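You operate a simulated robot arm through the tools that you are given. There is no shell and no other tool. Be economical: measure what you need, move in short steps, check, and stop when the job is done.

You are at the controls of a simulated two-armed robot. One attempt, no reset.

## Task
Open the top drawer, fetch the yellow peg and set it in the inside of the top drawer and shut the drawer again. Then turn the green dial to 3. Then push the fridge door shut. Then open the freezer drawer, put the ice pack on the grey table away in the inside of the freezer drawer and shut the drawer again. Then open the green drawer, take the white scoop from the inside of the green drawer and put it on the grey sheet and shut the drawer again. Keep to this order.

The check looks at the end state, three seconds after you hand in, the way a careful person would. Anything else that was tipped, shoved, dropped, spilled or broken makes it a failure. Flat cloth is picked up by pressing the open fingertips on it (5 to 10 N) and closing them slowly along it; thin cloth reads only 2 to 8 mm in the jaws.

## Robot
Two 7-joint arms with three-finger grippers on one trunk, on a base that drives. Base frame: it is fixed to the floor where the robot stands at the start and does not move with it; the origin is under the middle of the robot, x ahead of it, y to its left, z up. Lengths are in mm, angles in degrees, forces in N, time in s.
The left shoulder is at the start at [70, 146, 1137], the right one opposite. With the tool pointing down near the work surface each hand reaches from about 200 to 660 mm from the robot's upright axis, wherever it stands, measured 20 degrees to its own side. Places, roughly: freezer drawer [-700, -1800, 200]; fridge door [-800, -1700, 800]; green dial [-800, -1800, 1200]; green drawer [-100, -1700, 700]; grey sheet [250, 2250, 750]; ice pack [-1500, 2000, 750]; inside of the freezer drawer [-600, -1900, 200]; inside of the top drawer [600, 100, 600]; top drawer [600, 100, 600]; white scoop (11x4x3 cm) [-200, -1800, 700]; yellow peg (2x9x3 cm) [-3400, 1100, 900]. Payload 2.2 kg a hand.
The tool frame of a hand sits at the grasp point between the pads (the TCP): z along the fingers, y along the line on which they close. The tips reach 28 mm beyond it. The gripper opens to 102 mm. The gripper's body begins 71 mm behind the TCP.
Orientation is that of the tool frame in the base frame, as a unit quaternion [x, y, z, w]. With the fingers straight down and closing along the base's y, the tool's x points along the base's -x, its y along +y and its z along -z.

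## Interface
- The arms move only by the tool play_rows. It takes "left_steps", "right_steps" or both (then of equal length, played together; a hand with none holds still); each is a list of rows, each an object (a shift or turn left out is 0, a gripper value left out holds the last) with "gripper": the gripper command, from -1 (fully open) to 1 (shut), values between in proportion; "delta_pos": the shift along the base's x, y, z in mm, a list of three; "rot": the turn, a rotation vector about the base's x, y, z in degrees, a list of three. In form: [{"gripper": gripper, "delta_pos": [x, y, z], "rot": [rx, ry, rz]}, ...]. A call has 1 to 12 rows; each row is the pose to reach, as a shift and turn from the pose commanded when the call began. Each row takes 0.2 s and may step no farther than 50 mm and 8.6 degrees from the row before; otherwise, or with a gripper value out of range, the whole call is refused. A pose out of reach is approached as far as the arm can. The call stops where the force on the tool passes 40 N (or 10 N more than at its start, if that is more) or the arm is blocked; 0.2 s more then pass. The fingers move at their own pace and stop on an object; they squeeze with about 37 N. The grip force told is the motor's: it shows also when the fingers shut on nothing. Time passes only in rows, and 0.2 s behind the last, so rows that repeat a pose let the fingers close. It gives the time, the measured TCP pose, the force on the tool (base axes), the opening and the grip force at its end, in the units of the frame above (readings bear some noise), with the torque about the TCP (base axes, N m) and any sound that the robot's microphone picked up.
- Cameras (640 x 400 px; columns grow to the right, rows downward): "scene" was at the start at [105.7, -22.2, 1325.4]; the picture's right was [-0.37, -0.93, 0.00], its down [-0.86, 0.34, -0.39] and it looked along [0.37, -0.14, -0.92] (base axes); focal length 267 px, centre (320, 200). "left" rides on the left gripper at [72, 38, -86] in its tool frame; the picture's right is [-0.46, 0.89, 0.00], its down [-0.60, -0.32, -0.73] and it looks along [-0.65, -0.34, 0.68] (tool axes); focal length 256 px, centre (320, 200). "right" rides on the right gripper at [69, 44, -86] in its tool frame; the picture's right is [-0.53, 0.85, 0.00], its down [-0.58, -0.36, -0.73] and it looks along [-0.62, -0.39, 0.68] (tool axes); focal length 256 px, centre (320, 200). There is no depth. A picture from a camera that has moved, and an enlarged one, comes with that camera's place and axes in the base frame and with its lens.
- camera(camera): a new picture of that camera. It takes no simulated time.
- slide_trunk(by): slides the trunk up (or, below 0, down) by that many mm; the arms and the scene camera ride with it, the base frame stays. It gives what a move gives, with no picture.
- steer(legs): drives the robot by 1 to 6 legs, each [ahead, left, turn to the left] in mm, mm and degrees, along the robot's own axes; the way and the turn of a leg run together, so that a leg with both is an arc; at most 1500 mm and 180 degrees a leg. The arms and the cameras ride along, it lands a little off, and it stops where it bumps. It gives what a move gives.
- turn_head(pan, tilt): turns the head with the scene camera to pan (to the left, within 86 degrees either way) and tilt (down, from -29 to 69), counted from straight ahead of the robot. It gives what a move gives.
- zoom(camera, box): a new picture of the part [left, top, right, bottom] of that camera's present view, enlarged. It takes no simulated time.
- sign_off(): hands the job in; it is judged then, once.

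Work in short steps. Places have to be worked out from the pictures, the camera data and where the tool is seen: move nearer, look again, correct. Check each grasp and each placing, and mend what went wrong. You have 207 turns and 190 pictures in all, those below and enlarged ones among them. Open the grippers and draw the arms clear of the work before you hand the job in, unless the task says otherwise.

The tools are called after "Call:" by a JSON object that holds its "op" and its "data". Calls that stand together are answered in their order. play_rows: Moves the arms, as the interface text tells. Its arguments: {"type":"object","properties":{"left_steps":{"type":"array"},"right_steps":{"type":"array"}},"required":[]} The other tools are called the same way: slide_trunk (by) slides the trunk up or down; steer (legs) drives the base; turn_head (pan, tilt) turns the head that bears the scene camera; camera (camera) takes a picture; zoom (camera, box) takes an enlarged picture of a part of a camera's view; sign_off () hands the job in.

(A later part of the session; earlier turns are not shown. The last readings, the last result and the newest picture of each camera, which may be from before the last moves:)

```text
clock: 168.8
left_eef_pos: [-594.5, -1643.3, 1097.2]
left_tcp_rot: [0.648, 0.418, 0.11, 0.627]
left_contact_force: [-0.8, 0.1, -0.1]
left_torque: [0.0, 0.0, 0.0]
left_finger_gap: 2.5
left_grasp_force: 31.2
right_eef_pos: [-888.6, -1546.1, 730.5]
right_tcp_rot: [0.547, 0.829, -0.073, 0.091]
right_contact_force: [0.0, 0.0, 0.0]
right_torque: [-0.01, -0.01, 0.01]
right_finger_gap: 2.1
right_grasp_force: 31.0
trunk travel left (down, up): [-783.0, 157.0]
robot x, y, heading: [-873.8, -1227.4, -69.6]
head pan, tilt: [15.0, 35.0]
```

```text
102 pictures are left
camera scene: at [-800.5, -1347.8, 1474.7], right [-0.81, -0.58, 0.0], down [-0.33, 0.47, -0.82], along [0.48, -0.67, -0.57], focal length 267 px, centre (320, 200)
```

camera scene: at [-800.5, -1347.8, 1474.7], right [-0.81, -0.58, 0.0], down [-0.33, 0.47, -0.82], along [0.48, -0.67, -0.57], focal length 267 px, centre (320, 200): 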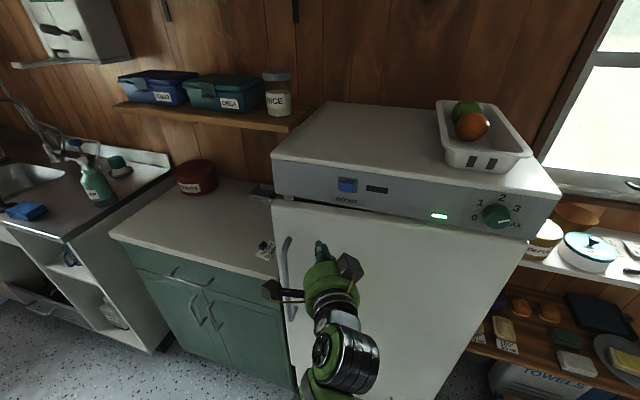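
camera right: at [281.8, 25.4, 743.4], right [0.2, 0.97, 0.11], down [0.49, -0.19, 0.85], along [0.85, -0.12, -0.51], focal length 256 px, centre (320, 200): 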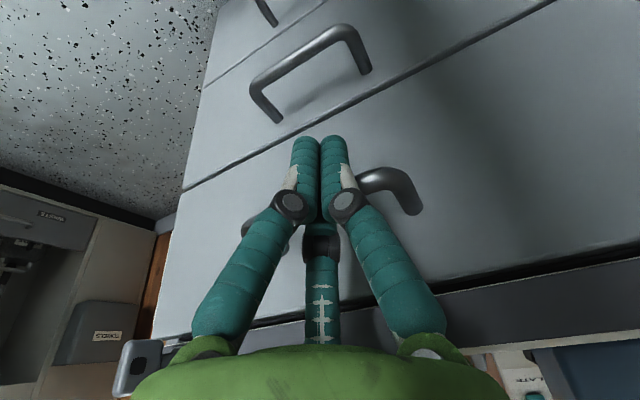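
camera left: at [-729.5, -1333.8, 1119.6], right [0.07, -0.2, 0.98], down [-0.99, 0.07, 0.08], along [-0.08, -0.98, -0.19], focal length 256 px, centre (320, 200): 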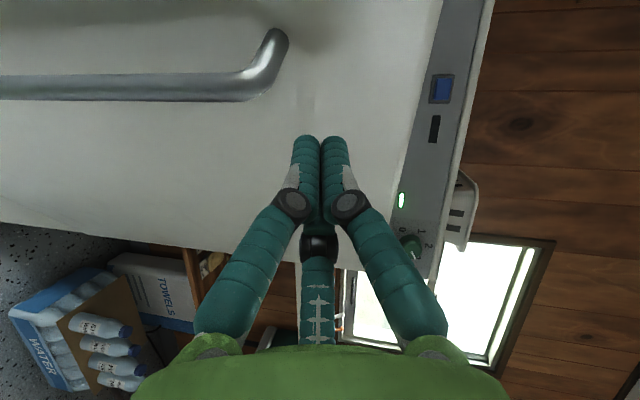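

Nearly closed. I push on straight ahead in small legs until it resists.

Call:
{"op": "steer", "data": {"legs": [[25, 0, 0], [20, 0, 0], [20, 0, 0]]}}

Call:
{"op": "camera", "data": {"camera": "scene"}}

Call:
{"op": "camera", "data": {"camera": "left"}}

```text
clock: 170.5
left_eef_pos: [-574.5, -1693.9, 1097.0]
left_tcp_rot: [0.649, 0.42, 0.113, 0.624]
left_contact_force: [-8.4, 18.9, 4.5]
left_torque: [-0.1, 0.02, -0.11]
left_finger_gap: 1.9
left_grasp_force: 31.5
right_eef_pos: [-868.1, -1601.6, 731.7]
right_tcp_rot: [0.546, 0.829, -0.073, 0.095]
right_contact_force: [-0.5, 0.5, -0.8]
right_torque: [0.02, 0.01, 0.02]
right_finger_gap: 2.0
right_grasp_force: 31.2
trunk travel left (down, up): [-783.0, 157.0]
robot x, y, heading: [-850.7, -1287.9, -69.3]
head pan, tilt: [15.0, 35.0]
stopped in leg 3: the force on the tool passed its limit at 45 N (the readings are from after the stop); the commanded pose is now the measured one
```

```text
101 pictures are left
camera scene: at [-781.7, -1400.7, 1475.5], right [-0.81, -0.58, 0.0], down [-0.33, 0.46, -0.82], along [0.48, -0.67, -0.57], focal length 267 px, centre (320, 200)
```

scene: 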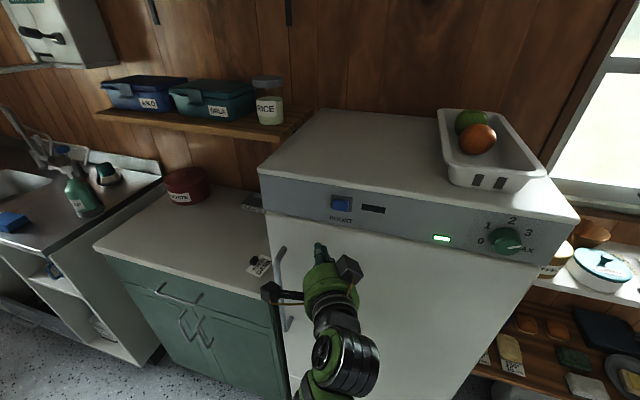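

```text
100 pictures are left
camera left: at [-572.5, -1578.3, 1120.4], right [0.07, -0.2, 0.98], down [-0.99, 0.07, 0.08], along [-0.08, -0.98, -0.2], focal length 256 px, centre (320, 200)
```

left: 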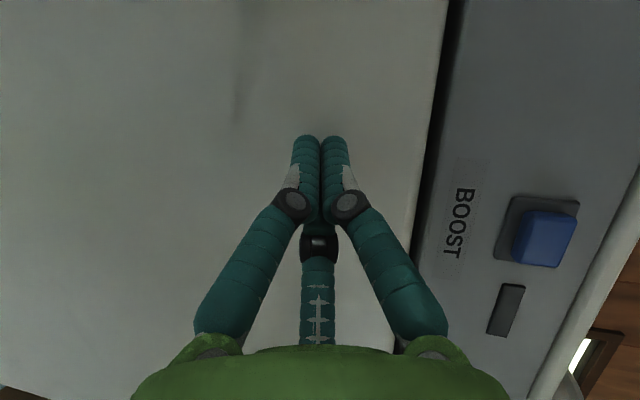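

The door is shut. I back off 450 mm and look at the freezer drawer below.

Call:
{"op": "steer", "data": {"legs": [[-450, 0, 0]]}}

Call:
{"op": "turn_head", "data": {"pan": 10, "tilt": 50}}

Call:
{"op": "camera", "data": {"camera": "scene"}}

```text
clock: 173.2
left_eef_pos: [-729.6, -1280.5, 1091.7]
left_tcp_rot: [0.652, 0.419, 0.111, 0.622]
left_contact_force: [0.7, -0.6, -0.6]
left_torque: [0.01, 0.02, 0.01]
left_finger_gap: 1.9
left_grasp_force: 31.4
right_eef_pos: [-1023.7, -1183.9, 729.8]
right_tcp_rot: [0.549, 0.828, -0.072, 0.09]
right_contact_force: [1.2, 0.0, -0.1]
right_torque: [-0.01, -0.01, 0.0]
right_finger_gap: 2.2
right_grasp_force: 31.0
trunk travel left (down, up): [-783.0, 157.0]
robot x, y, heading: [-1005.2, -867.4, -69.6]
head pan, tilt: [15.0, 35.0]
```

```text
clock: 174.0
left_eef_pos: [-729.8, -1280.2, 1092.3]
left_tcp_rot: [0.653, 0.418, 0.112, 0.622]
left_contact_force: [0.2, 0.1, -0.6]
left_torque: [-0.02, -0.01, 0.0]
left_finger_gap: 2.2
left_grasp_force: 31.6
right_eef_pos: [-1024.5, -1183.3, 729.8]
right_tcp_rot: [0.549, 0.828, -0.073, 0.09]
right_contact_force: [-0.1, 0.1, 0.1]
right_torque: [0.01, 0.0, 0.0]
right_finger_gap: 2.3
right_grasp_force: 31.6
trunk travel left (down, up): [-783.0, 157.0]
robot x, y, heading: [-1004.5, -865.9, -69.6]
head pan, tilt: [10.0, 50.0]
```

```text
99 pictures are left
camera scene: at [-947.5, -980.9, 1453.0], right [-0.86, -0.5, 0.0], down [-0.39, 0.66, -0.64], along [0.32, -0.56, -0.77], focal length 267 px, centre (320, 200)
```

scene: 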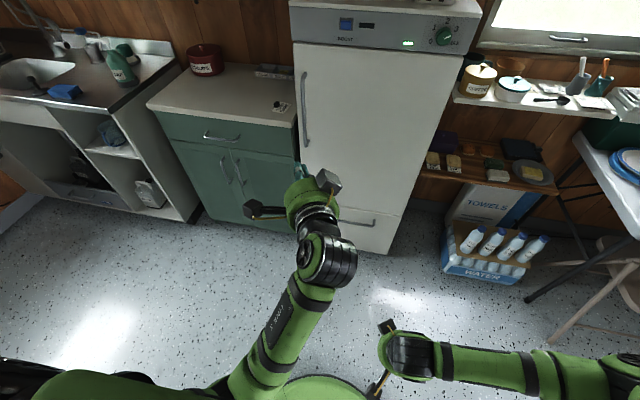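

The freezer handle shows at about (-719,-1775, ~320). I turn the left hand back to a 25°-tilted downward pose, and raise the right hand for clearance before lowering the trunk.

Call:
{"op": "play_rows", "data": {"left_steps": [{"gripper": 1, "rot": [1.2, 7.76, 2.67]}, {"rot": [2.4, 15.5, 5.3]}, {"rot": [3.6, 23.3, 8]}, {"rot": [4.8, 31, 10.7]}, {"rot": [6, 38.8, 13.3]}, {"rot": [7.2, 46.5, 16]}, {"rot": [8.4, 54.3, 18.7]}, {"rot": [9.6, 62, 21.3]}, {"rot": [10.8, 69.8, 24]}, {"rot": [10.8, 69.8, 24]}], "right_steps": [{"delta_pos": [-5, 0, 30]}, {"delta_pos": [-10, 0, 60]}, {"delta_pos": [-15, 0, 90]}, {"delta_pos": [-20, 0, 120]}, {"delta_pos": [-25, 0, 150]}, {"delta_pos": [-30, 0, 180]}, {"delta_pos": [-35, 0, 210]}, {"delta_pos": [-40, 0, 240]}, {"delta_pos": [-40, 0, 250]}, {"delta_pos": [-40, 0, 250]}]}}

Call:
{"op": "slide_trunk", "data": {"by": -420}}

Call:
{"op": "camera", "data": {"camera": "scene"}}

```text
clock: 174.6
left_eef_pos: [-694.9, -1265.5, 1068.8]
left_tcp_rot: [0.665, 0.463, 0.152, 0.567]
left_contact_force: [-0.3, 0.5, 1.0]
left_torque: [0.02, -0.02, -0.01]
left_finger_gap: 2.5
left_grasp_force: 31.5
right_eef_pos: [-1034.2, -1184.1, 783.1]
right_tcp_rot: [0.549, 0.827, -0.072, 0.091]
right_contact_force: [0.5, 0.6, -0.2]
right_torque: [0.01, 0.0, 0.0]
right_finger_gap: 2.2
right_grasp_force: 31.4
trunk travel left (down, up): [-783.0, 157.0]
robot x, y, heading: [-1003.8, -866.9, -69.6]
head pan, tilt: [10.0, 50.0]
stopped in row 2 (left hand): the arm was blocked; the commanded pose is now the measured one
```

```text
refused: -420 is not a number from -400 to 400
```

```text
98 pictures are left
camera scene: at [-946.8, -981.2, 1452.9], right [-0.86, -0.5, 0.0], down [-0.39, 0.66, -0.64], along [0.32, -0.56, -0.77], focal length 267 px, centre (320, 200)
```

scene: 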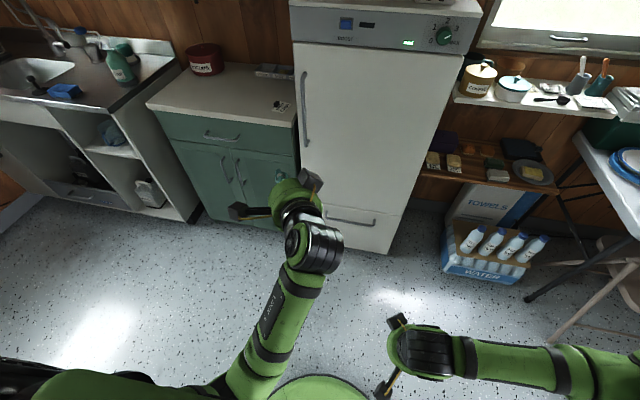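

The direct rotation hits a joint limit. I undo in the way I came: first roll back about the forward axis.

Call:
{"op": "play_rows", "data": {"left_steps": [{"gripper": 1, "rot": [-2.8, 7.5, 0]}, {"rot": [-5.6, 15, 0]}, {"rot": [-8.4, 22.5, 0]}, {"rot": [-11.3, 30, 0]}, {"rot": [-14.1, 37.4, 0]}, {"rot": [-16.9, 44.9, 0]}, {"rot": [-16.9, 44.9, 0]}], "right_steps": [{"delta_pos": [-5, 0, 30]}, {"delta_pos": [-10, 0, 60]}, {"delta_pos": [-15, 0, 90]}, {"delta_pos": [-20, 0, 120]}, {"delta_pos": [-25, 0, 150]}, {"delta_pos": [-30, 0, 180]}, {"delta_pos": [-30, 0, 190]}]}}

```text
clock: 175.5
left_eef_pos: [-666.6, -1252.0, 1055.5]
left_tcp_rot: [0.652, 0.545, 0.042, 0.526]
left_contact_force: [0.1, -0.9, 0.5]
left_torque: [0.02, -0.01, 0.0]
left_finger_gap: 2.5
left_grasp_force: 31.6
right_eef_pos: [-1047.2, -1186.3, 878.5]
right_tcp_rot: [0.55, 0.827, -0.072, 0.09]
right_contact_force: [0.0, 0.8, 1.1]
right_torque: [-0.03, 0.02, 0.0]
right_finger_gap: 2.1
right_grasp_force: 31.2
right hand out of reach, approached as far as the arm can: row 4
trunk travel left (down, up): [-783.0, 157.0]
robot x, y, heading: [-1007.0, -867.2, -69.5]
head pan, tilt: [10.0, 50.0]
stopped in row 4 (left hand): the arm was blocked; the commanded pose is now the measured one
```

Stuck again. I'll retrace to the known reachable pose (forward, rolled 65°, higher), then reverse the original rotation path.

Call:
{"op": "play_rows", "data": {"left_steps": [{"gripper": 1, "delta_pos": [-6, -4, 15], "rot": [1, -2.1, -7]}, {"delta_pos": [-11, -7, 29], "rot": [2, -4.3, -14.1]}, {"delta_pos": [-17, -11, 44], "rot": [2.9, -6.5, -21.2]}, {"delta_pos": [-22, -14, 58], "rot": [3.9, -8.6, -28.2]}, {"delta_pos": [-22, -14, 58], "rot": [3.9, -8.6, -28.2]}]}}

```text
clock: 176.7
left_eef_pos: [-691.2, -1270.5, 1111.8]
left_tcp_rot: [0.778, 0.326, -0.022, 0.536]
left_contact_force: [-0.9, 0.1, 0.1]
left_torque: [-0.02, 0.01, 0.0]
left_finger_gap: 2.1
left_grasp_force: 31.6
left hand out of reach, approached as far as the arm can: row 4, 5
right_eef_pos: [-1047.3, -1185.5, 878.3]
right_tcp_rot: [0.549, 0.827, -0.071, 0.091]
right_contact_force: [0.0, -0.1, -1.0]
right_torque: [0.03, 0.0, 0.03]
right_finger_gap: 2.1
right_grasp_force: 31.5
trunk travel left (down, up): [-783.0, 157.0]
robot x, y, heading: [-1007.9, -862.4, -69.7]
head pan, tilt: [10.0, 50.0]
```

Reached. Now reversing the original rotation path back to the downward pose.

Call:
{"op": "play_rows", "data": {"left_steps": [{"gripper": 1, "delta_pos": [-5, 15, -20], "rot": [2.34, 5.58, 5.53]}, {"delta_pos": [-10, 31, -41], "rot": [4.7, 11.2, 11]}, {"delta_pos": [-15, 46, -61], "rot": [7, 16.7, 16.6]}, {"delta_pos": [-20, 62, -82], "rot": [9.4, 22.3, 22.1]}, {"delta_pos": [-25, 78, -103], "rot": [11.7, 27.9, 27.7]}, {"delta_pos": [-30, 93, -124], "rot": [14, 33.5, 33.2]}, {"delta_pos": [-35, 108, -144], "rot": [16.4, 39, 38.7]}, {"delta_pos": [-40, 124, -165], "rot": [18.7, 44.6, 44.2]}, {"delta_pos": [-45, 140, -185], "rot": [21.1, 50.2, 49.7]}, {"delta_pos": [-45, 140, -185], "rot": [21.1, 50.2, 49.7]}]}}

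Call:
{"op": "slide_trunk", "data": {"by": -380}}

Call:
{"op": "turn_head", "data": {"pan": 10, "tilt": 40}}

Call:
{"op": "camera", "data": {"camera": "scene"}}

```text
clock: 178.3
left_eef_pos: [-685.5, -1159.5, 973.4]
left_tcp_rot: [0.662, 0.68, 0.007, 0.315]
left_contact_force: [-0.4, 0.7, -0.1]
left_torque: [0.04, -0.01, 0.01]
left_finger_gap: 2.0
left_grasp_force: 31.4
left hand out of reach, approached as far as the arm can: row 1, 2, 3, 4, 5, 6
right_eef_pos: [-1048.1, -1184.3, 879.0]
right_tcp_rot: [0.549, 0.828, -0.072, 0.09]
right_contact_force: [-0.1, 0.4, 0.1]
right_torque: [-0.01, 0.02, 0.03]
right_finger_gap: 2.2
right_grasp_force: 30.9
trunk travel left (down, up): [-783.0, 157.0]
robot x, y, heading: [-1001.0, -868.4, -69.9]
head pan, tilt: [10.0, 50.0]
stopped in row 7 (left hand): the arm was blocked; the commanded pose is now the measured one
```

```text
clock: 182.0
left_eef_pos: [-683.5, -1160.0, 594.3]
left_tcp_rot: [0.662, 0.68, 0.006, 0.316]
left_contact_force: [0.3, -0.2, 0.4]
left_torque: [0.0, 0.01, 0.02]
left_finger_gap: 2.3
left_grasp_force: 31.7
right_eef_pos: [-1048.2, -1186.2, 499.6]
right_tcp_rot: [0.549, 0.827, -0.072, 0.091]
right_contact_force: [-0.9, -0.2, 0.6]
right_torque: [0.04, 0.0, 0.04]
right_finger_gap: 1.8
right_grasp_force: 31.4
trunk travel left (down, up): [-403.0, 537.0]
robot x, y, heading: [-1006.5, -866.5, -69.8]
head pan, tilt: [10.0, 50.0]
```

```text
clock: 182.7
left_eef_pos: [-686.0, -1159.6, 593.3]
left_tcp_rot: [0.662, 0.68, 0.007, 0.316]
left_contact_force: [-0.2, 0.2, 0.4]
left_torque: [0.01, 0.01, 0.03]
left_finger_gap: 2.0
left_grasp_force: 31.1
right_eef_pos: [-1047.8, -1184.9, 498.4]
right_tcp_rot: [0.549, 0.828, -0.073, 0.09]
right_contact_force: [-0.9, 0.3, 0.4]
right_torque: [0.01, -0.01, 0.01]
right_finger_gap: 2.3
right_grasp_force: 31.2
trunk travel left (down, up): [-403.0, 537.0]
robot x, y, heading: [-1006.4, -866.5, -69.6]
head pan, tilt: [10.0, 40.0]
```

```text
97 pictures are left
camera scene: at [-943.4, -988.0, 1087.1], right [-0.86, -0.5, 0.0], down [-0.32, 0.56, -0.77], along [0.39, -0.66, -0.64], focal length 267 px, centre (320, 200)
```

scene: 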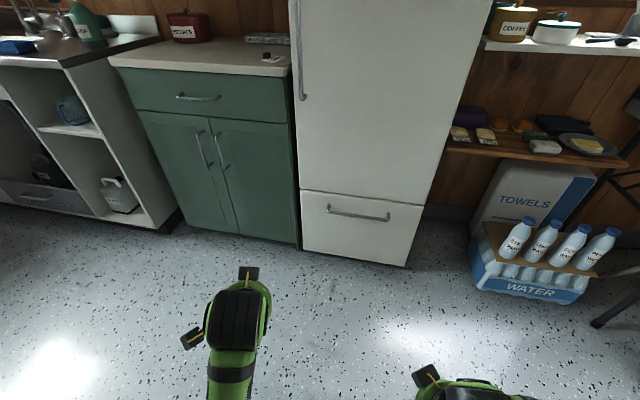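

The freezer drawer's bar handle is in view around (-665,-1755, ~340). The right hand has a suitable near-vertical pose; I drive to line it up with the handle.

Call:
{"op": "steer", "data": {"legs": [[300, 127, 0]]}}

Call:
{"op": "camera", "data": {"camera": "right"}}

Call:
{"op": "camera", "data": {"camera": "scene"}}

```text
clock: 184.8
left_eef_pos: [-466.2, -1397.5, 593.4]
left_tcp_rot: [0.663, 0.679, 0.006, 0.316]
left_contact_force: [0.3, -1.0, 0.2]
left_torque: [0.02, 0.0, 0.02]
left_finger_gap: 1.7
left_grasp_force: 31.3
right_eef_pos: [-830.0, -1421.0, 498.2]
right_tcp_rot: [0.551, 0.827, -0.073, 0.09]
right_contact_force: [0.2, 0.4, -0.6]
right_torque: [0.03, 0.05, 0.0]
right_finger_gap: 2.3
right_grasp_force: 31.4
trunk travel left (down, up): [-403.0, 537.0]
robot x, y, heading: [-782.4, -1106.4, -70.0]
head pan, tilt: [10.0, 40.0]
```

```text
96 pictures are left
camera right: at [-821.2, -1323.1, 566.6], right [0.98, -0.16, 0.1], down [-0.17, -0.5, 0.85], along [-0.08, -0.85, -0.52], focal length 256 px, centre (320, 200)
```

right: 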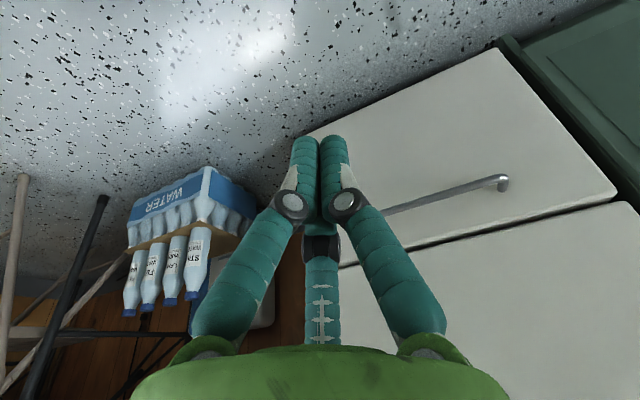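

```text
95 pictures are left
camera scene: at [-723.9, -1225.0, 1087.1], right [-0.87, -0.5, 0.0], down [-0.32, 0.56, -0.77], along [0.38, -0.66, -0.64], focal length 267 px, centre (320, 200)
```

scene: 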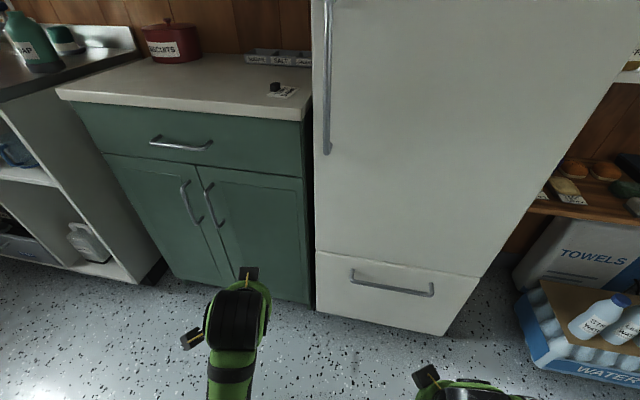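

Handle bar: left corner (-570,-1695,352), mid about (-687,-1729,350), only ~32 mm off the face — so I'll straddle it: third finger behind the bar, pair in front. Driving 100 mm closer and moving to a pre-pose above it.

Call:
{"op": "steer", "data": {"legs": [[100, 0, 0]]}}

Call:
{"op": "play_rows", "data": {"right_steps": [{"gripper": 0.2, "delta_pos": [20, -36, 0]}, {"delta_pos": [40, -72, 0]}, {"delta_pos": [60, -108, -10]}, {"delta_pos": [80, -145, -30]}, {"delta_pos": [97, -170, -58]}, {"delta_pos": [97, -170, -58]}]}}

Call:
{"op": "camera", "data": {"camera": "right"}}

Call:
{"op": "camera", "data": {"camera": "scene"}}

```text
clock: 186.0
left_eef_pos: [-431.9, -1490.9, 592.6]
left_tcp_rot: [0.662, 0.679, 0.007, 0.316]
left_contact_force: [1.3, 0.3, -0.3]
left_torque: [0.02, -0.04, -0.02]
left_finger_gap: 2.0
left_grasp_force: 31.2
right_eef_pos: [-794.9, -1516.1, 499.2]
right_tcp_rot: [0.55, 0.827, -0.071, 0.09]
right_contact_force: [0.4, -0.2, 0.0]
right_torque: [-0.03, 0.0, -0.01]
right_finger_gap: 2.3
right_grasp_force: 31.5
trunk travel left (down, up): [-403.0, 537.0]
robot x, y, heading: [-752.7, -1198.2, -69.8]
head pan, tilt: [10.0, 40.0]
```

```text
clock: 187.4
left_eef_pos: [-431.9, -1490.6, 594.1]
left_tcp_rot: [0.663, 0.679, 0.006, 0.317]
left_contact_force: [-0.3, 0.4, 0.0]
left_torque: [-0.03, -0.01, -0.02]
left_finger_gap: 2.1
left_grasp_force: 31.6
right_eef_pos: [-696.7, -1686.8, 440.0]
right_tcp_rot: [0.55, 0.827, -0.072, 0.09]
right_contact_force: [0.4, 0.0, -1.0]
right_torque: [-0.04, 0.02, 0.03]
right_finger_gap: 40.9
right_grasp_force: 0.1
trunk travel left (down, up): [-403.0, 537.0]
robot x, y, heading: [-751.5, -1198.6, -70.0]
head pan, tilt: [10.0, 40.0]
```

```text
94 pictures are left
camera right: at [-688.9, -1587.7, 507.8], right [0.98, -0.15, 0.11], down [-0.17, -0.5, 0.85], along [-0.08, -0.85, -0.52], focal length 256 px, centre (320, 200)
```

right: 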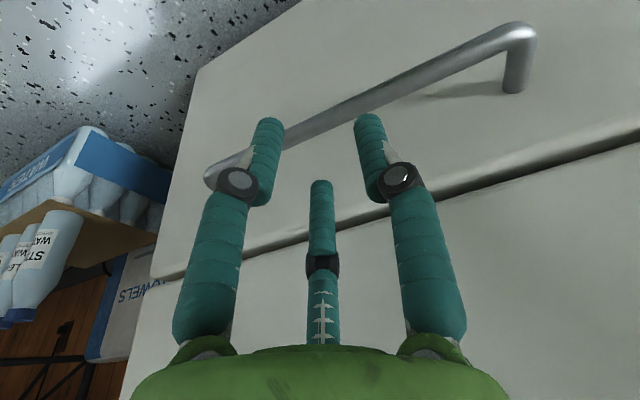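

```text
93 pictures are left
camera scene: at [-689.8, -1318.3, 1087.2], right [-0.87, -0.5, 0.0], down [-0.32, 0.56, -0.77], along [0.38, -0.66, -0.64], focal length 267 px, centre (320, 200)
```

scene: 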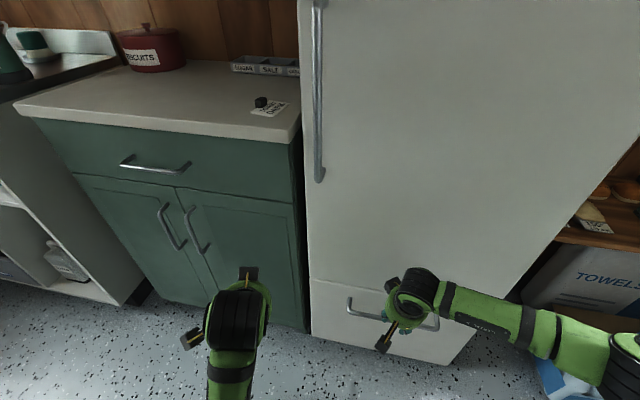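

Bar mid refined to (-686,-1733,353). I move 32 mm forward and lower so the third finger slips behind the bar.

Call:
{"op": "play_rows", "data": {"right_steps": [{"delta_pos": [5, -16, 0]}, {"delta_pos": [10, -30, -10]}, {"delta_pos": [10, -30, -30]}, {"delta_pos": [10, -30, -45]}, {"delta_pos": [10, -30, -55]}, {"delta_pos": [10, -30, -64]}, {"delta_pos": [10, -30, -72]}, {"delta_pos": [10, -30, -80]}, {"delta_pos": [10, -30, -87]}]}}

Call:
{"op": "camera", "data": {"camera": "right"}}

```text
clock: 189.4
left_eef_pos: [-432.1, -1488.4, 594.3]
left_tcp_rot: [0.662, 0.679, 0.006, 0.317]
left_contact_force: [0.7, -0.5, 1.0]
left_torque: [-0.02, 0.01, 0.01]
left_finger_gap: 2.2
left_grasp_force: 31.4
right_eef_pos: [-690.2, -1716.2, 352.9]
right_tcp_rot: [0.552, 0.826, -0.073, 0.088]
right_contact_force: [-2.7, 1.8, 3.0]
right_torque: [-0.04, -0.03, 0.0]
right_finger_gap: 56.5
right_grasp_force: 0.2
trunk travel left (down, up): [-403.0, 537.0]
robot x, y, heading: [-749.1, -1194.7, -70.0]
head pan, tilt: [10.0, 40.0]
```

```text
92 pictures are left
camera right: at [-681.2, -1616.5, 421.0], right [0.98, -0.16, 0.1], down [-0.17, -0.5, 0.85], along [-0.08, -0.85, -0.52], focal length 256 px, centre (320, 200)
```

right: 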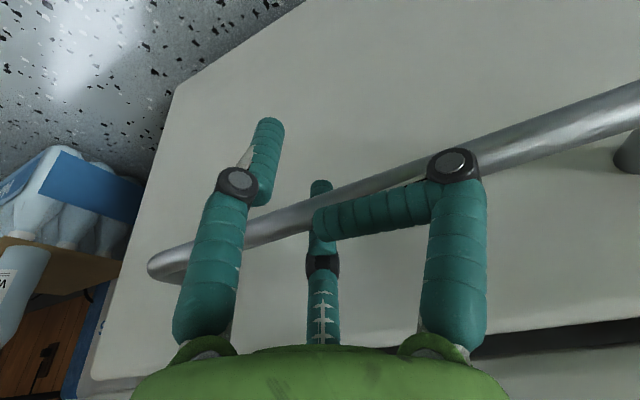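

The third finger is behind the bar; one front finger folded against the bar but forces are low. I close and see what the grip reads.

Call:
{"op": "play_rows", "data": {"right_steps": [{"gripper": 0.5}, {"gripper": 1}, {"gripper": 1}, {"gripper": 1}]}}

Call:
{"op": "camera", "data": {"camera": "right"}}

```text
clock: 190.4
left_eef_pos: [-431.1, -1490.7, 594.9]
left_tcp_rot: [0.663, 0.679, 0.006, 0.316]
left_contact_force: [1.0, 0.0, 0.1]
left_torque: [0.03, -0.02, 0.01]
left_finger_gap: 2.0
left_grasp_force: 31.5
right_eef_pos: [-688.8, -1716.7, 355.5]
right_tcp_rot: [0.55, 0.827, -0.073, 0.091]
right_contact_force: [0.1, -6.8, 4.3]
right_torque: [0.13, -0.24, 0.01]
right_finger_gap: 33.1
right_grasp_force: 41.6
trunk travel left (down, up): [-403.0, 537.0]
robot x, y, heading: [-751.5, -1200.0, -69.9]
head pan, tilt: [10.0, 40.0]
```

```text
91 pictures are left
camera right: at [-679.5, -1617.7, 422.6], right [0.98, -0.16, 0.11], down [-0.17, -0.5, 0.85], along [-0.08, -0.85, -0.51], focal length 256 px, centre (320, 200)
```

right: 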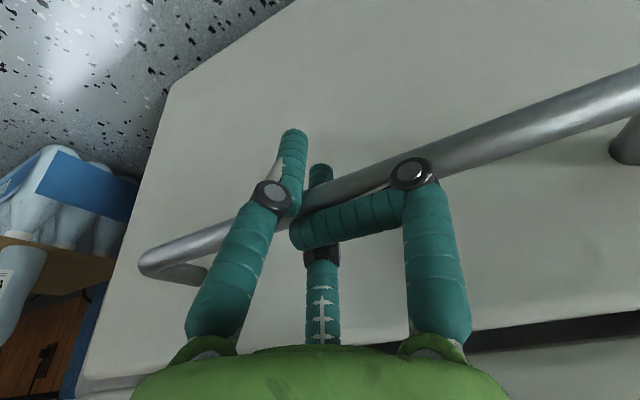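

The bar is held (41 N). I pull the drawer open by driving back.

Call:
{"op": "steer", "data": {"legs": [[-100, 0, 0], [-150, 0, 0]]}}

Call:
{"op": "camera", "data": {"camera": "scene"}}

```text
clock: 192.5
left_eef_pos: [-515.3, -1255.8, 593.1]
left_tcp_rot: [0.663, 0.679, 0.007, 0.316]
left_contact_force: [0.2, -0.6, 0.0]
left_torque: [0.01, -0.02, 0.0]
left_finger_gap: 1.9
left_grasp_force: 31.4
right_eef_pos: [-765.0, -1477.4, 354.9]
right_tcp_rot: [0.546, 0.83, -0.068, 0.094]
right_contact_force: [30.8, 9.8, -2.7]
right_torque: [-0.22, 0.92, -0.38]
right_finger_gap: 32.7
right_grasp_force: 41.8
trunk travel left (down, up): [-403.0, 537.0]
robot x, y, heading: [-837.7, -961.6, -69.9]
head pan, tilt: [10.0, 40.0]
```

```text
90 pictures are left
camera scene: at [-773.5, -1084.0, 1087.0], right [-0.86, -0.5, 0.0], down [-0.32, 0.56, -0.77], along [0.38, -0.66, -0.64], focal length 267 px, centre (320, 200)
```

scene: 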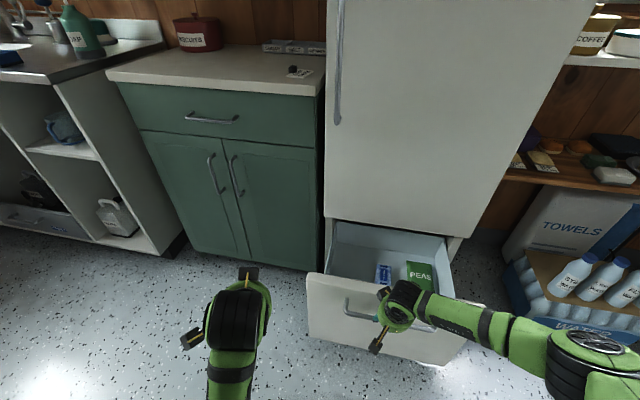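

The drawer is open about 250 mm with free space at the left. I release and lift the hand off the bar.

Call:
{"op": "play_rows", "data": {"right_steps": [{"gripper": -0.1}, {"gripper": -0.1}, {"delta_pos": [2, -4, 20]}, {"delta_pos": [2, -4, 45]}, {"delta_pos": [0, 0, 80]}, {"delta_pos": [-5, 10, 120]}]}}

Call:
{"op": "camera", "data": {"camera": "scene"}}

```text
clock: 193.9
left_eef_pos: [-517.5, -1256.9, 594.0]
left_tcp_rot: [0.662, 0.679, 0.007, 0.316]
left_contact_force: [-0.4, 0.5, -0.2]
left_torque: [-0.02, 0.02, 0.0]
left_finger_gap: 2.2
left_grasp_force: 31.0
right_eef_pos: [-771.0, -1468.2, 478.2]
right_tcp_rot: [0.547, 0.829, -0.067, 0.095]
right_contact_force: [-0.3, 0.7, -0.1]
right_torque: [-0.03, 0.0, -0.02]
right_finger_gap: 58.4
right_grasp_force: 0.1
trunk travel left (down, up): [-403.0, 537.0]
robot x, y, heading: [-836.1, -962.5, -69.7]
head pan, tilt: [10.0, 40.0]
```

```text
89 pictures are left
camera scene: at [-775.5, -1083.8, 1087.2], right [-0.86, -0.5, 0.0], down [-0.32, 0.56, -0.77], along [0.38, -0.66, -0.64], focal length 267 px, centre (320, 200)
```

scene: 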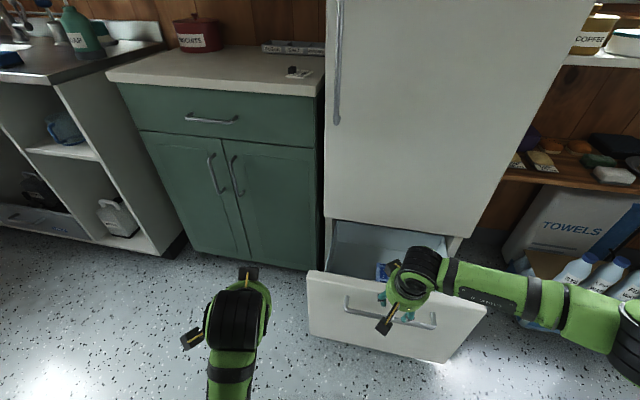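

Next the ice pack. I raise the trunk, back away, turn to heading 90° and drive up the clear lane toward the grey table.

Call:
{"op": "slide_trunk", "data": {"by": 380}}

Call:
{"op": "steer", "data": {"legs": [[-250, 0, 0], [0, 0, 160], [0, -470, 0], [1300, 0, 0], [500, 0, 0]]}}

Call:
{"op": "turn_head", "data": {"pan": 55, "tilt": 25}}

Call:
{"op": "camera", "data": {"camera": "scene"}}

```text
clock: 197.6
left_eef_pos: [-516.2, -1256.1, 973.6]
left_tcp_rot: [0.663, 0.679, 0.006, 0.317]
left_contact_force: [0.0, -0.8, 0.6]
left_torque: [0.05, -0.01, 0.0]
left_finger_gap: 2.1
left_grasp_force: 31.2
right_eef_pos: [-771.2, -1467.1, 857.8]
right_tcp_rot: [0.546, 0.83, -0.067, 0.095]
right_contact_force: [0.1, 1.5, -0.5]
right_torque: [0.02, -0.02, -0.03]
right_finger_gap: 56.2
right_grasp_force: 0.0
trunk travel left (down, up): [-783.0, 157.0]
robot x, y, heading: [-835.5, -957.8, -69.9]
head pan, tilt: [10.0, 40.0]
```

```text
clock: 217.1
left_eef_pos: [-730.2, 1458.8, 974.4]
left_tcp_rot: [-0.569, 0.759, 0.314, 0.042]
left_contact_force: [-0.1, 0.5, -0.4]
left_torque: [0.01, -0.03, -0.01]
left_finger_gap: 2.3
left_grasp_force: 31.5
right_eef_pos: [-425.2, 1584.9, 858.0]
right_tcp_rot: [0.736, -0.667, -0.085, -0.081]
right_contact_force: [0.7, 0.3, 0.4]
right_torque: [0.01, -0.03, -0.01]
right_finger_gap: 56.1
right_grasp_force: 0.1
trunk travel left (down, up): [-783.0, 157.0]
robot x, y, heading: [-511.0, 1080.8, 92.7]
head pan, tilt: [10.0, 40.0]
```

```text
clock: 218.2
left_eef_pos: [-730.7, 1460.1, 973.5]
left_tcp_rot: [-0.569, 0.759, 0.314, 0.042]
left_contact_force: [0.6, -0.7, 0.1]
left_torque: [-0.01, 0.02, 0.03]
left_finger_gap: 2.3
left_grasp_force: 31.4
right_eef_pos: [-424.1, 1585.2, 857.7]
right_tcp_rot: [0.736, -0.667, -0.083, -0.08]
right_contact_force: [-0.5, -0.6, 0.0]
right_torque: [-0.01, 0.01, -0.02]
right_finger_gap: 56.4
right_grasp_force: 0.0
trunk travel left (down, up): [-783.0, 157.0]
robot x, y, heading: [-516.5, 1082.0, 92.4]
head pan, tilt: [55.0, 25.0]
```

```text
88 pictures are left
camera scene: at [-593.1, 1182.0, 1490.4], right [0.54, 0.84, 0.0], down [0.36, -0.23, -0.91], along [-0.76, 0.49, -0.42], focal length 267 px, centre (320, 200)
```

scene: 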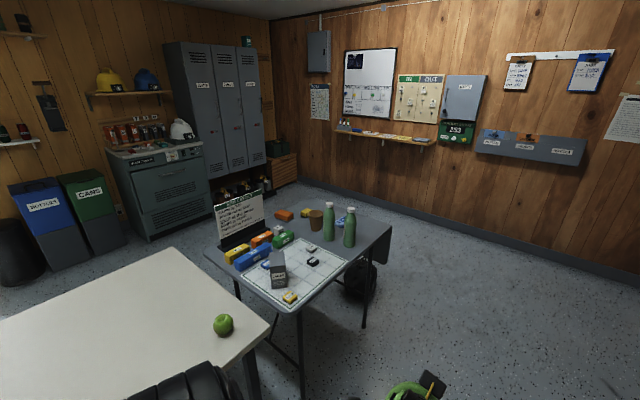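

Call:
{"op": "zoom", "data": {"camera": "scene", "box": [200, 180, 400, 320]}}

```text
2.86 times, centred on (300, 250) of scene
camera zoom: at [-593.1, 1182.0, 1490.4], right [0.54, 0.84, 0.0], down [0.36, -0.23, -0.91], along [-0.76, 0.49, -0.42], focal length 764 px, centre (377, 57)
```

zoom: 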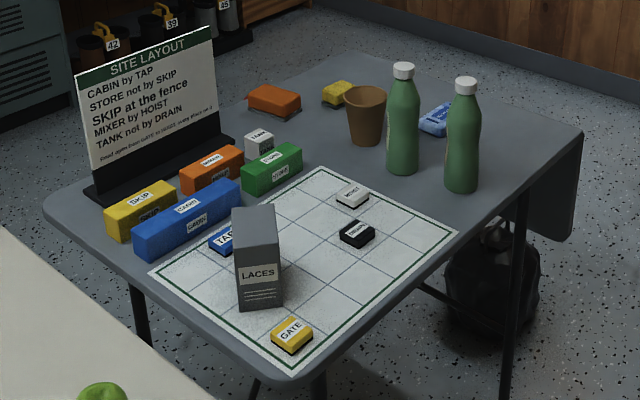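

The ice pack is the light-blue item beyond the two green bottles, about (-1601,1969). I'll approach from the table's north end to avoid reaching over the bottles.

Call:
{"op": "steer", "data": {"legs": [[1500, 0, 0], [60, 1050, 0], [0, 0, -164.6]]}}

Call:
{"op": "turn_head", "data": {"pan": 0, "tilt": 40}}

Call:
{"op": "camera", "data": {"camera": "scene"}}

```text
clock: 229.2
left_eef_pos: [-1629.8, 2922.9, 973.5]
left_tcp_rot: [-0.57, 0.758, 0.313, 0.043]
left_contact_force: [-1.5, 0.3, 0.1]
left_torque: [-0.02, -0.05, -0.05]
left_finger_gap: 2.3
left_grasp_force: 30.7
right_eef_pos: [-1322.4, 3048.9, 857.0]
right_tcp_rot: [0.737, -0.666, -0.081, -0.081]
right_contact_force: [-0.8, 1.0, 0.6]
right_torque: [0.03, -0.04, -0.01]
right_finger_gap: 56.0
right_grasp_force: 0.0
trunk travel left (down, up): [-783.0, 157.0]
robot x, y, heading: [-1405.7, 2544.7, 92.7]
head pan, tilt: [55.0, 25.0]
stopped in leg 2: the robot was blocked; the commanded pose is now the measured one
```

```text
clock: 230.4
left_eef_pos: [-1627.5, 2921.8, 974.0]
left_tcp_rot: [-0.57, 0.758, 0.314, 0.042]
left_contact_force: [-0.1, -1.5, -0.4]
left_torque: [0.01, 0.0, -0.04]
left_finger_gap: 1.8
left_grasp_force: 31.4
right_eef_pos: [-1320.1, 3048.2, 857.9]
right_tcp_rot: [0.736, -0.667, -0.083, -0.081]
right_contact_force: [0.3, -0.2, -0.7]
right_torque: [-0.01, -0.03, 0.01]
right_finger_gap: 56.0
right_grasp_force: 0.0
trunk travel left (down, up): [-783.0, 157.0]
robot x, y, heading: [-1411.5, 2546.8, 92.7]
head pan, tilt: [0.0, 40.0]
```

```text
86 pictures are left
camera scene: at [-1416.2, 2680.0, 1467.2], right [1.0, 0.05, 0.0], down [0.03, -0.64, -0.77], along [-0.04, 0.77, -0.64], focal length 267 px, centre (320, 200)
```

scene: 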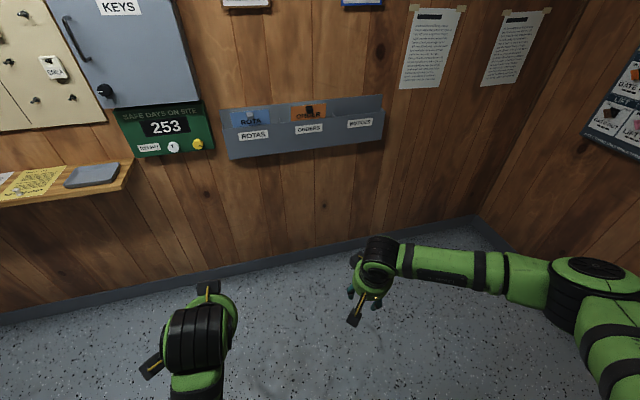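

Blocked — likely the base touched the table end or bag. I move 150 mm north away, then turn around to look.

Call:
{"op": "steer", "data": {"legs": [[120, 0, 0], [0, 0, -120]]}}

Call:
{"op": "turn_head", "data": {"pan": -45, "tilt": 40}}

Call:
{"op": "camera", "data": {"camera": "scene"}}

```text
clock: 236.6
left_eef_pos: [-982.6, 2661.5, 973.7]
left_tcp_rot: [0.373, 0.872, 0.121, 0.294]
left_contact_force: [-0.2, 0.4, -0.1]
left_torque: [0.04, 0.0, 0.02]
left_finger_gap: 2.3
left_grasp_force: 31.7
right_eef_pos: [-1027.0, 2332.7, 856.9]
right_tcp_rot: [0.21, 0.971, -0.028, 0.112]
right_contact_force: [0.4, 1.0, 0.0]
right_torque: [0.03, 0.0, -0.01]
right_finger_gap: 56.4
right_grasp_force: 0.1
trunk travel left (down, up): [-783.0, 157.0]
robot x, y, heading: [-1414.0, 2663.5, -27.1]
head pan, tilt: [0.0, 40.0]
```

```text
clock: 237.7
left_eef_pos: [-982.3, 2661.8, 974.0]
left_tcp_rot: [0.372, 0.872, 0.121, 0.293]
left_contact_force: [0.3, 0.5, -0.3]
left_torque: [-0.01, 0.01, 0.02]
left_finger_gap: 2.0
left_grasp_force: 31.3
right_eef_pos: [-1026.3, 2332.9, 858.4]
right_tcp_rot: [0.211, 0.971, -0.029, 0.112]
right_contact_force: [0.3, 0.6, 0.6]
right_torque: [0.0, 0.02, 0.02]
right_finger_gap: 56.1
right_grasp_force: 0.1
trunk travel left (down, up): [-783.0, 157.0]
robot x, y, heading: [-1414.0, 2663.5, -27.6]
head pan, tilt: [-45.0, 40.0]
```

```text
85 pictures are left
camera scene: at [-1344.4, 2558.8, 1467.1], right [-0.95, -0.3, 0.0], down [-0.19, 0.61, -0.77], along [0.23, -0.73, -0.64], focal length 267 px, centre (320, 200)
```

scene: 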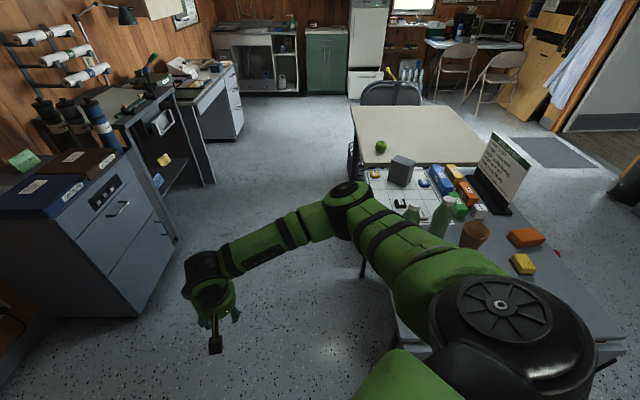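

The table is where I thought and undisturbed. I turn to face it squarely (heading -72°) and sidestep right 240 mm, keeping 400 mm from its end.

Call:
{"op": "steer", "data": {"legs": [[0, 0, -44.8], [10, -240, 0]]}}

Call:
{"op": "turn_head", "data": {"pan": 0, "tilt": 52}}

Call:
{"op": "camera", "data": {"camera": "scene"}}

Call:
{"op": "camera", "data": {"camera": "right"}}

```text
clock: 240.9
left_eef_pos: [-1180.6, 2329.5, 974.1]
left_tcp_rot: [0.679, 0.662, 0.0, 0.318]
left_contact_force: [-2.1, -0.1, 0.7]
left_torque: [0.06, -0.04, 0.06]
left_finger_gap: 2.2
left_grasp_force: 31.6
right_eef_pos: [-1445.9, 2130.5, 857.3]
right_tcp_rot: [0.568, 0.815, -0.068, 0.094]
right_contact_force: [-0.5, 0.1, -0.4]
right_torque: [0.03, -0.09, 0.02]
right_finger_gap: 56.2
right_grasp_force: 0.0
trunk travel left (down, up): [-783.0, 157.0]
robot x, y, heading: [-1484.4, 2639.9, -72.9]
head pan, tilt: [-45.0, 40.0]
stopped in leg 2: the robot was blocked; the commanded pose is now the measured one
```

```text
clock: 242.1
left_eef_pos: [-1181.0, 2330.3, 974.2]
left_tcp_rot: [0.678, 0.662, 0.0, 0.318]
left_contact_force: [0.3, 0.5, -0.7]
left_torque: [0.01, 0.0, -0.02]
left_finger_gap: 2.1
left_grasp_force: 31.9
right_eef_pos: [-1444.8, 2130.4, 857.1]
right_tcp_rot: [0.567, 0.815, -0.07, 0.093]
right_contact_force: [0.5, 0.0, 0.4]
right_torque: [0.0, 0.01, -0.02]
right_finger_gap: 55.9
right_grasp_force: 0.0
trunk travel left (down, up): [-783.0, 157.0]
robot x, y, heading: [-1484.1, 2640.7, -72.9]
head pan, tilt: [0.0, 52.0]
```

```text
84 pictures are left
camera scene: at [-1446.8, 2518.7, 1450.3], right [-0.96, -0.3, 0.0], down [-0.23, 0.75, -0.62], along [0.18, -0.59, -0.79], focal length 267 px, centre (320, 200)
```

scene: 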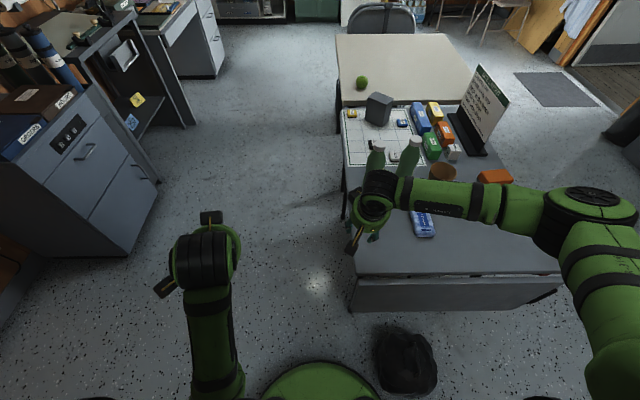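

```text
83 pictures are left
camera right: at [-1433.1, 2229.4, 926.5], right [0.97, -0.19, 0.12], down [-0.2, -0.49, 0.85], along [-0.11, -0.85, -0.52], focal length 256 px, centre (320, 200)
```

right: 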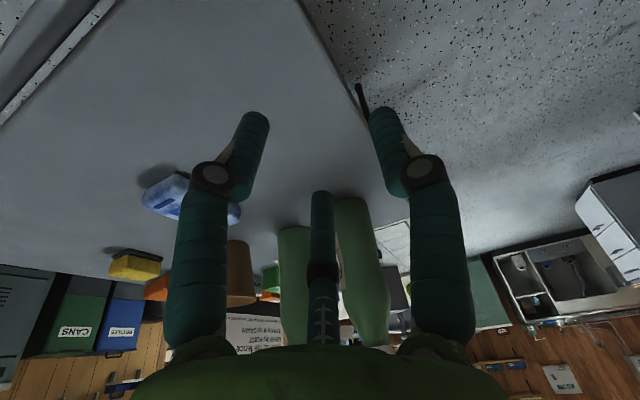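

A bag on the floor blocks the base (it looks undisturbed). The ice pack at (-1614,2012) is 641 mm away; I turn 10° right to bring it into the right arm's sector and zoom on it.

Call:
{"op": "steer", "data": {"legs": [[0, 0, -10]]}}

Call:
{"op": "zoom", "data": {"camera": "scene", "box": [300, 150, 480, 290]}}

```text
clock: 243.2
left_eef_pos: [-1237.7, 2282.1, 974.5]
left_tcp_rot: [0.735, 0.6, -0.028, 0.316]
left_contact_force: [-0.2, 0.0, 0.6]
left_torque: [0.01, -0.03, -0.02]
left_finger_gap: 2.0
left_grasp_force: 31.5
right_eef_pos: [-1534.1, 2132.0, 857.5]
right_tcp_rot: [0.636, 0.763, -0.077, 0.087]
right_contact_force: [-0.8, -1.3, 0.6]
right_torque: [0.01, -0.01, 0.05]
right_finger_gap: 56.0
right_grasp_force: 0.1
trunk travel left (down, up): [-783.0, 157.0]
robot x, y, heading: [-1486.7, 2636.8, -83.1]
head pan, tilt: [0.0, 52.0]
```

```text
2.86 times, centred on (390, 220) of scene
camera zoom: at [-1467.4, 2514.2, 1450.3], right [-0.99, -0.13, 0.0], down [-0.1, 0.78, -0.62], along [0.08, -0.61, -0.79], focal length 764 px, centre (120, 143)
```

zoom: 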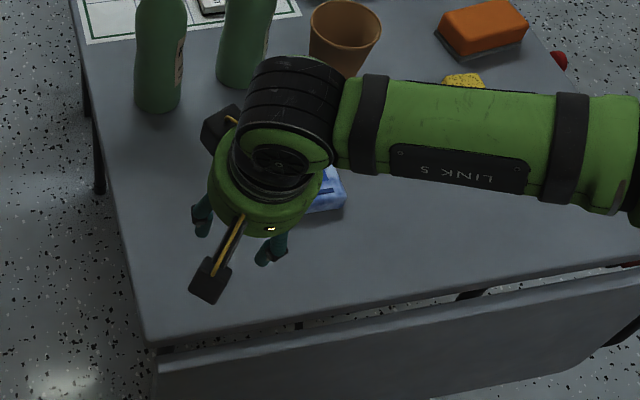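

I move the right hand above the ice pack, straighten it and open fully, then look.

Call:
{"op": "play_rows", "data": {"right_steps": [{"gripper": -1, "delta_pos": [-20, -30, 15], "rot": [6.5, 1, 0]}, {"delta_pos": [-40, -60, 25], "rot": [13, 2, 0]}, {"delta_pos": [-60, -90, 30], "rot": [13, 2, 0]}, {"delta_pos": [-75, -105, 30], "rot": [13, 2, 0]}, {"delta_pos": [-75, -105, 30], "rot": [13, 2, 0]}]}}

Call:
{"op": "camera", "data": {"camera": "right"}}

Call:
{"op": "camera", "data": {"camera": "scene"}}

```text
clock: 244.3
left_eef_pos: [-1239.1, 2282.0, 973.8]
left_tcp_rot: [0.735, 0.6, -0.03, 0.316]
left_contact_force: [-1.1, 0.2, 0.7]
left_torque: [-0.01, 0.01, -0.03]
left_finger_gap: 2.1
left_grasp_force: 31.7
right_eef_pos: [-1607.4, 2027.3, 889.5]
right_tcp_rot: [0.64, 0.768, -0.001, 0.002]
right_contact_force: [0.3, 0.1, 0.1]
right_torque: [0.01, 0.01, 0.03]
right_finger_gap: 102.0
right_grasp_force: 0.0
trunk travel left (down, up): [-783.0, 157.0]
robot x, y, heading: [-1487.4, 2639.2, -82.8]
head pan, tilt: [0.0, 52.0]
```

```text
81 pictures are left
camera right: at [-1577.0, 2105.2, 976.4], right [0.93, -0.37, 0.0], down [-0.26, -0.63, 0.73], along [-0.27, -0.68, -0.68], focal length 256 px, centre (320, 200)
```

right: 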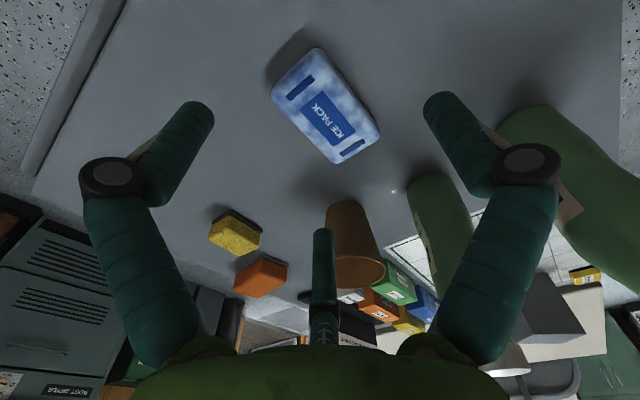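

```text
80 pictures are left
camera scene: at [-1467.3, 2514.5, 1450.3], right [-0.99, -0.13, 0.0], down [-0.1, 0.78, -0.62], along [0.08, -0.61, -0.79], focal length 267 px, centre (320, 200)
```

scene: 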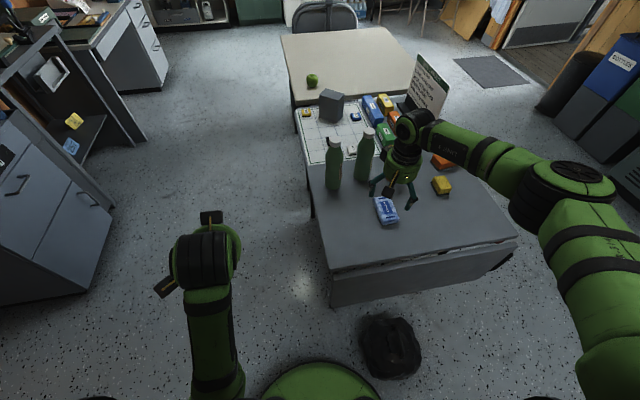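

Ice pack: centre (-1611,2007), long axis heading ≈-74°, ~48 mm wide. I raise the hand, drop the trunk 120 mm for better reach, then align over it (yaw +6°, third finger to go beyond its far end).

Call:
{"op": "play_rows", "data": {"right_steps": [{"gripper": -0.47, "delta_pos": [0, 0, 40], "rot": [0, 0, 3]}, {"delta_pos": [0, 0, 80], "rot": [0, 0, 6]}, {"delta_pos": [0, 0, 100], "rot": [0, 0, 6]}]}}

Call:
{"op": "slide_trunk", "data": {"by": -130}}

Call:
{"op": "play_rows", "data": {"right_steps": [{"delta_pos": [0, -20, 0]}, {"delta_pos": [2, -41, -10]}, {"delta_pos": [2, -41, -30]}, {"delta_pos": [2, -41, -30]}]}}

Call:
{"op": "camera", "data": {"camera": "right"}}

```text
clock: 245.2
left_eef_pos: [-1238.1, 2281.0, 974.4]
left_tcp_rot: [0.735, 0.6, -0.029, 0.316]
left_contact_force: [0.1, 0.1, 0.0]
left_torque: [-0.04, -0.01, 0.04]
left_finger_gap: 2.0
left_grasp_force: 31.3
right_eef_pos: [-1608.7, 2026.0, 987.8]
right_tcp_rot: [0.6, 0.8, -0.002, 0.001]
right_contact_force: [-0.7, -0.2, -0.2]
right_torque: [-0.03, 0.0, 0.04]
right_finger_gap: 75.0
right_grasp_force: 0.1
trunk travel left (down, up): [-783.0, 157.0]
robot x, y, heading: [-1483.8, 2641.5, -82.8]
head pan, tilt: [0.0, 52.0]
```

```text
clock: 246.7
left_eef_pos: [-1238.5, 2281.6, 845.4]
left_tcp_rot: [0.734, 0.6, -0.03, 0.316]
left_contact_force: [0.8, -0.1, -1.4]
left_torque: [-0.01, 0.03, 0.0]
left_finger_gap: 2.2
left_grasp_force: 30.8
right_eef_pos: [-1608.8, 2027.5, 856.8]
right_tcp_rot: [0.6, 0.8, -0.001, 0.001]
right_contact_force: [0.3, 0.7, 0.1]
right_torque: [0.0, -0.01, -0.03]
right_finger_gap: 74.8
right_grasp_force: 0.1
trunk travel left (down, up): [-653.0, 287.0]
robot x, y, heading: [-1485.3, 2641.0, -83.0]
head pan, tilt: [0.0, 52.0]
```

```text
clock: 247.7
left_eef_pos: [-1238.6, 2281.5, 843.5]
left_tcp_rot: [0.734, 0.6, -0.03, 0.316]
left_contact_force: [-0.6, -0.3, -0.1]
left_torque: [0.0, -0.02, 0.01]
left_finger_gap: 1.9
left_grasp_force: 31.6
right_eef_pos: [-1606.4, 1987.3, 827.2]
right_tcp_rot: [0.599, 0.8, -0.001, 0.002]
right_contact_force: [-0.7, 0.6, -0.6]
right_torque: [0.05, 0.01, -0.04]
right_finger_gap: 75.0
right_grasp_force: 0.1
trunk travel left (down, up): [-653.0, 287.0]
robot x, y, heading: [-1486.0, 2640.1, -82.5]
head pan, tilt: [0.0, 52.0]
```

```text
79 pictures are left
camera right: at [-1583.8, 2066.7, 914.2], right [0.96, -0.27, 0.0], down [-0.19, -0.65, 0.73], along [-0.2, -0.71, -0.68], focal length 256 px, centre (320, 200)
```

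right: 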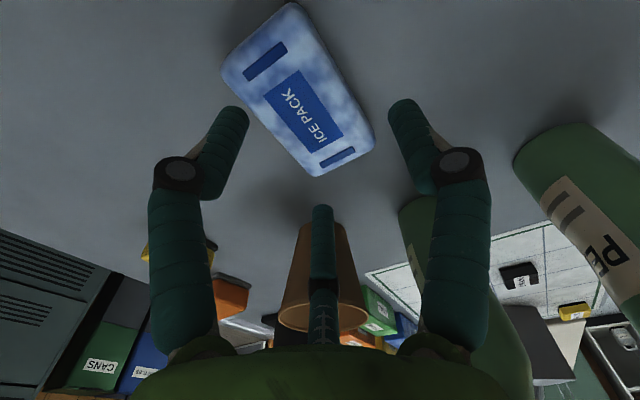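

Alignment is within 3 mm. I descend in small steps to TCP≈786.

Call:
{"op": "play_rows", "data": {"right_steps": [{"delta_pos": [-2, -4, -10]}, {"delta_pos": [-2, -4, -18]}, {"delta_pos": [-2, -4, -26]}, {"delta_pos": [-2, -4, -32]}, {"delta_pos": [-2, -4, -37]}, {"delta_pos": [-2, -4, -41]}]}}

Call:
{"op": "camera", "data": {"camera": "right"}}

```text
clock: 249.1
left_eef_pos: [-1238.9, 2282.3, 845.0]
left_tcp_rot: [0.735, 0.6, -0.031, 0.315]
left_contact_force: [0.1, -0.2, -0.3]
left_torque: [0.03, 0.01, -0.03]
left_finger_gap: 2.1
left_grasp_force: 31.5
right_eef_pos: [-1609.0, 1983.6, 788.6]
right_tcp_rot: [0.6, 0.8, -0.003, 0.002]
right_contact_force: [0.4, -0.9, 4.8]
right_torque: [0.15, 0.21, 0.03]
right_finger_gap: 76.4
right_grasp_force: 1.0
trunk travel left (down, up): [-653.0, 287.0]
robot x, y, heading: [-1486.1, 2638.0, -82.7]
head pan, tilt: [0.0, 52.0]
```

```text
78 pictures are left
camera right: at [-1585.9, 2064.2, 875.4], right [0.96, -0.28, 0.0], down [-0.19, -0.65, 0.74], along [-0.2, -0.71, -0.68], focal length 256 px, centre (320, 200)
```

right: 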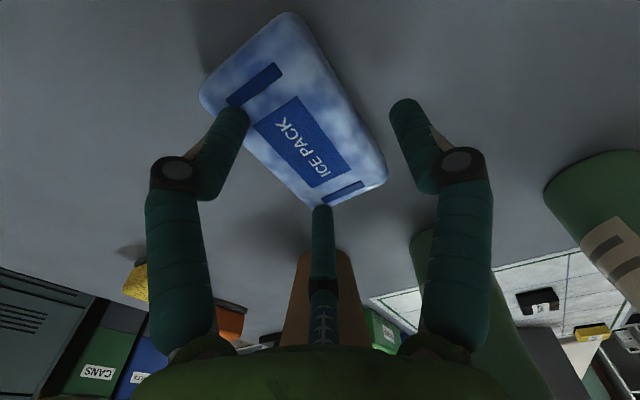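

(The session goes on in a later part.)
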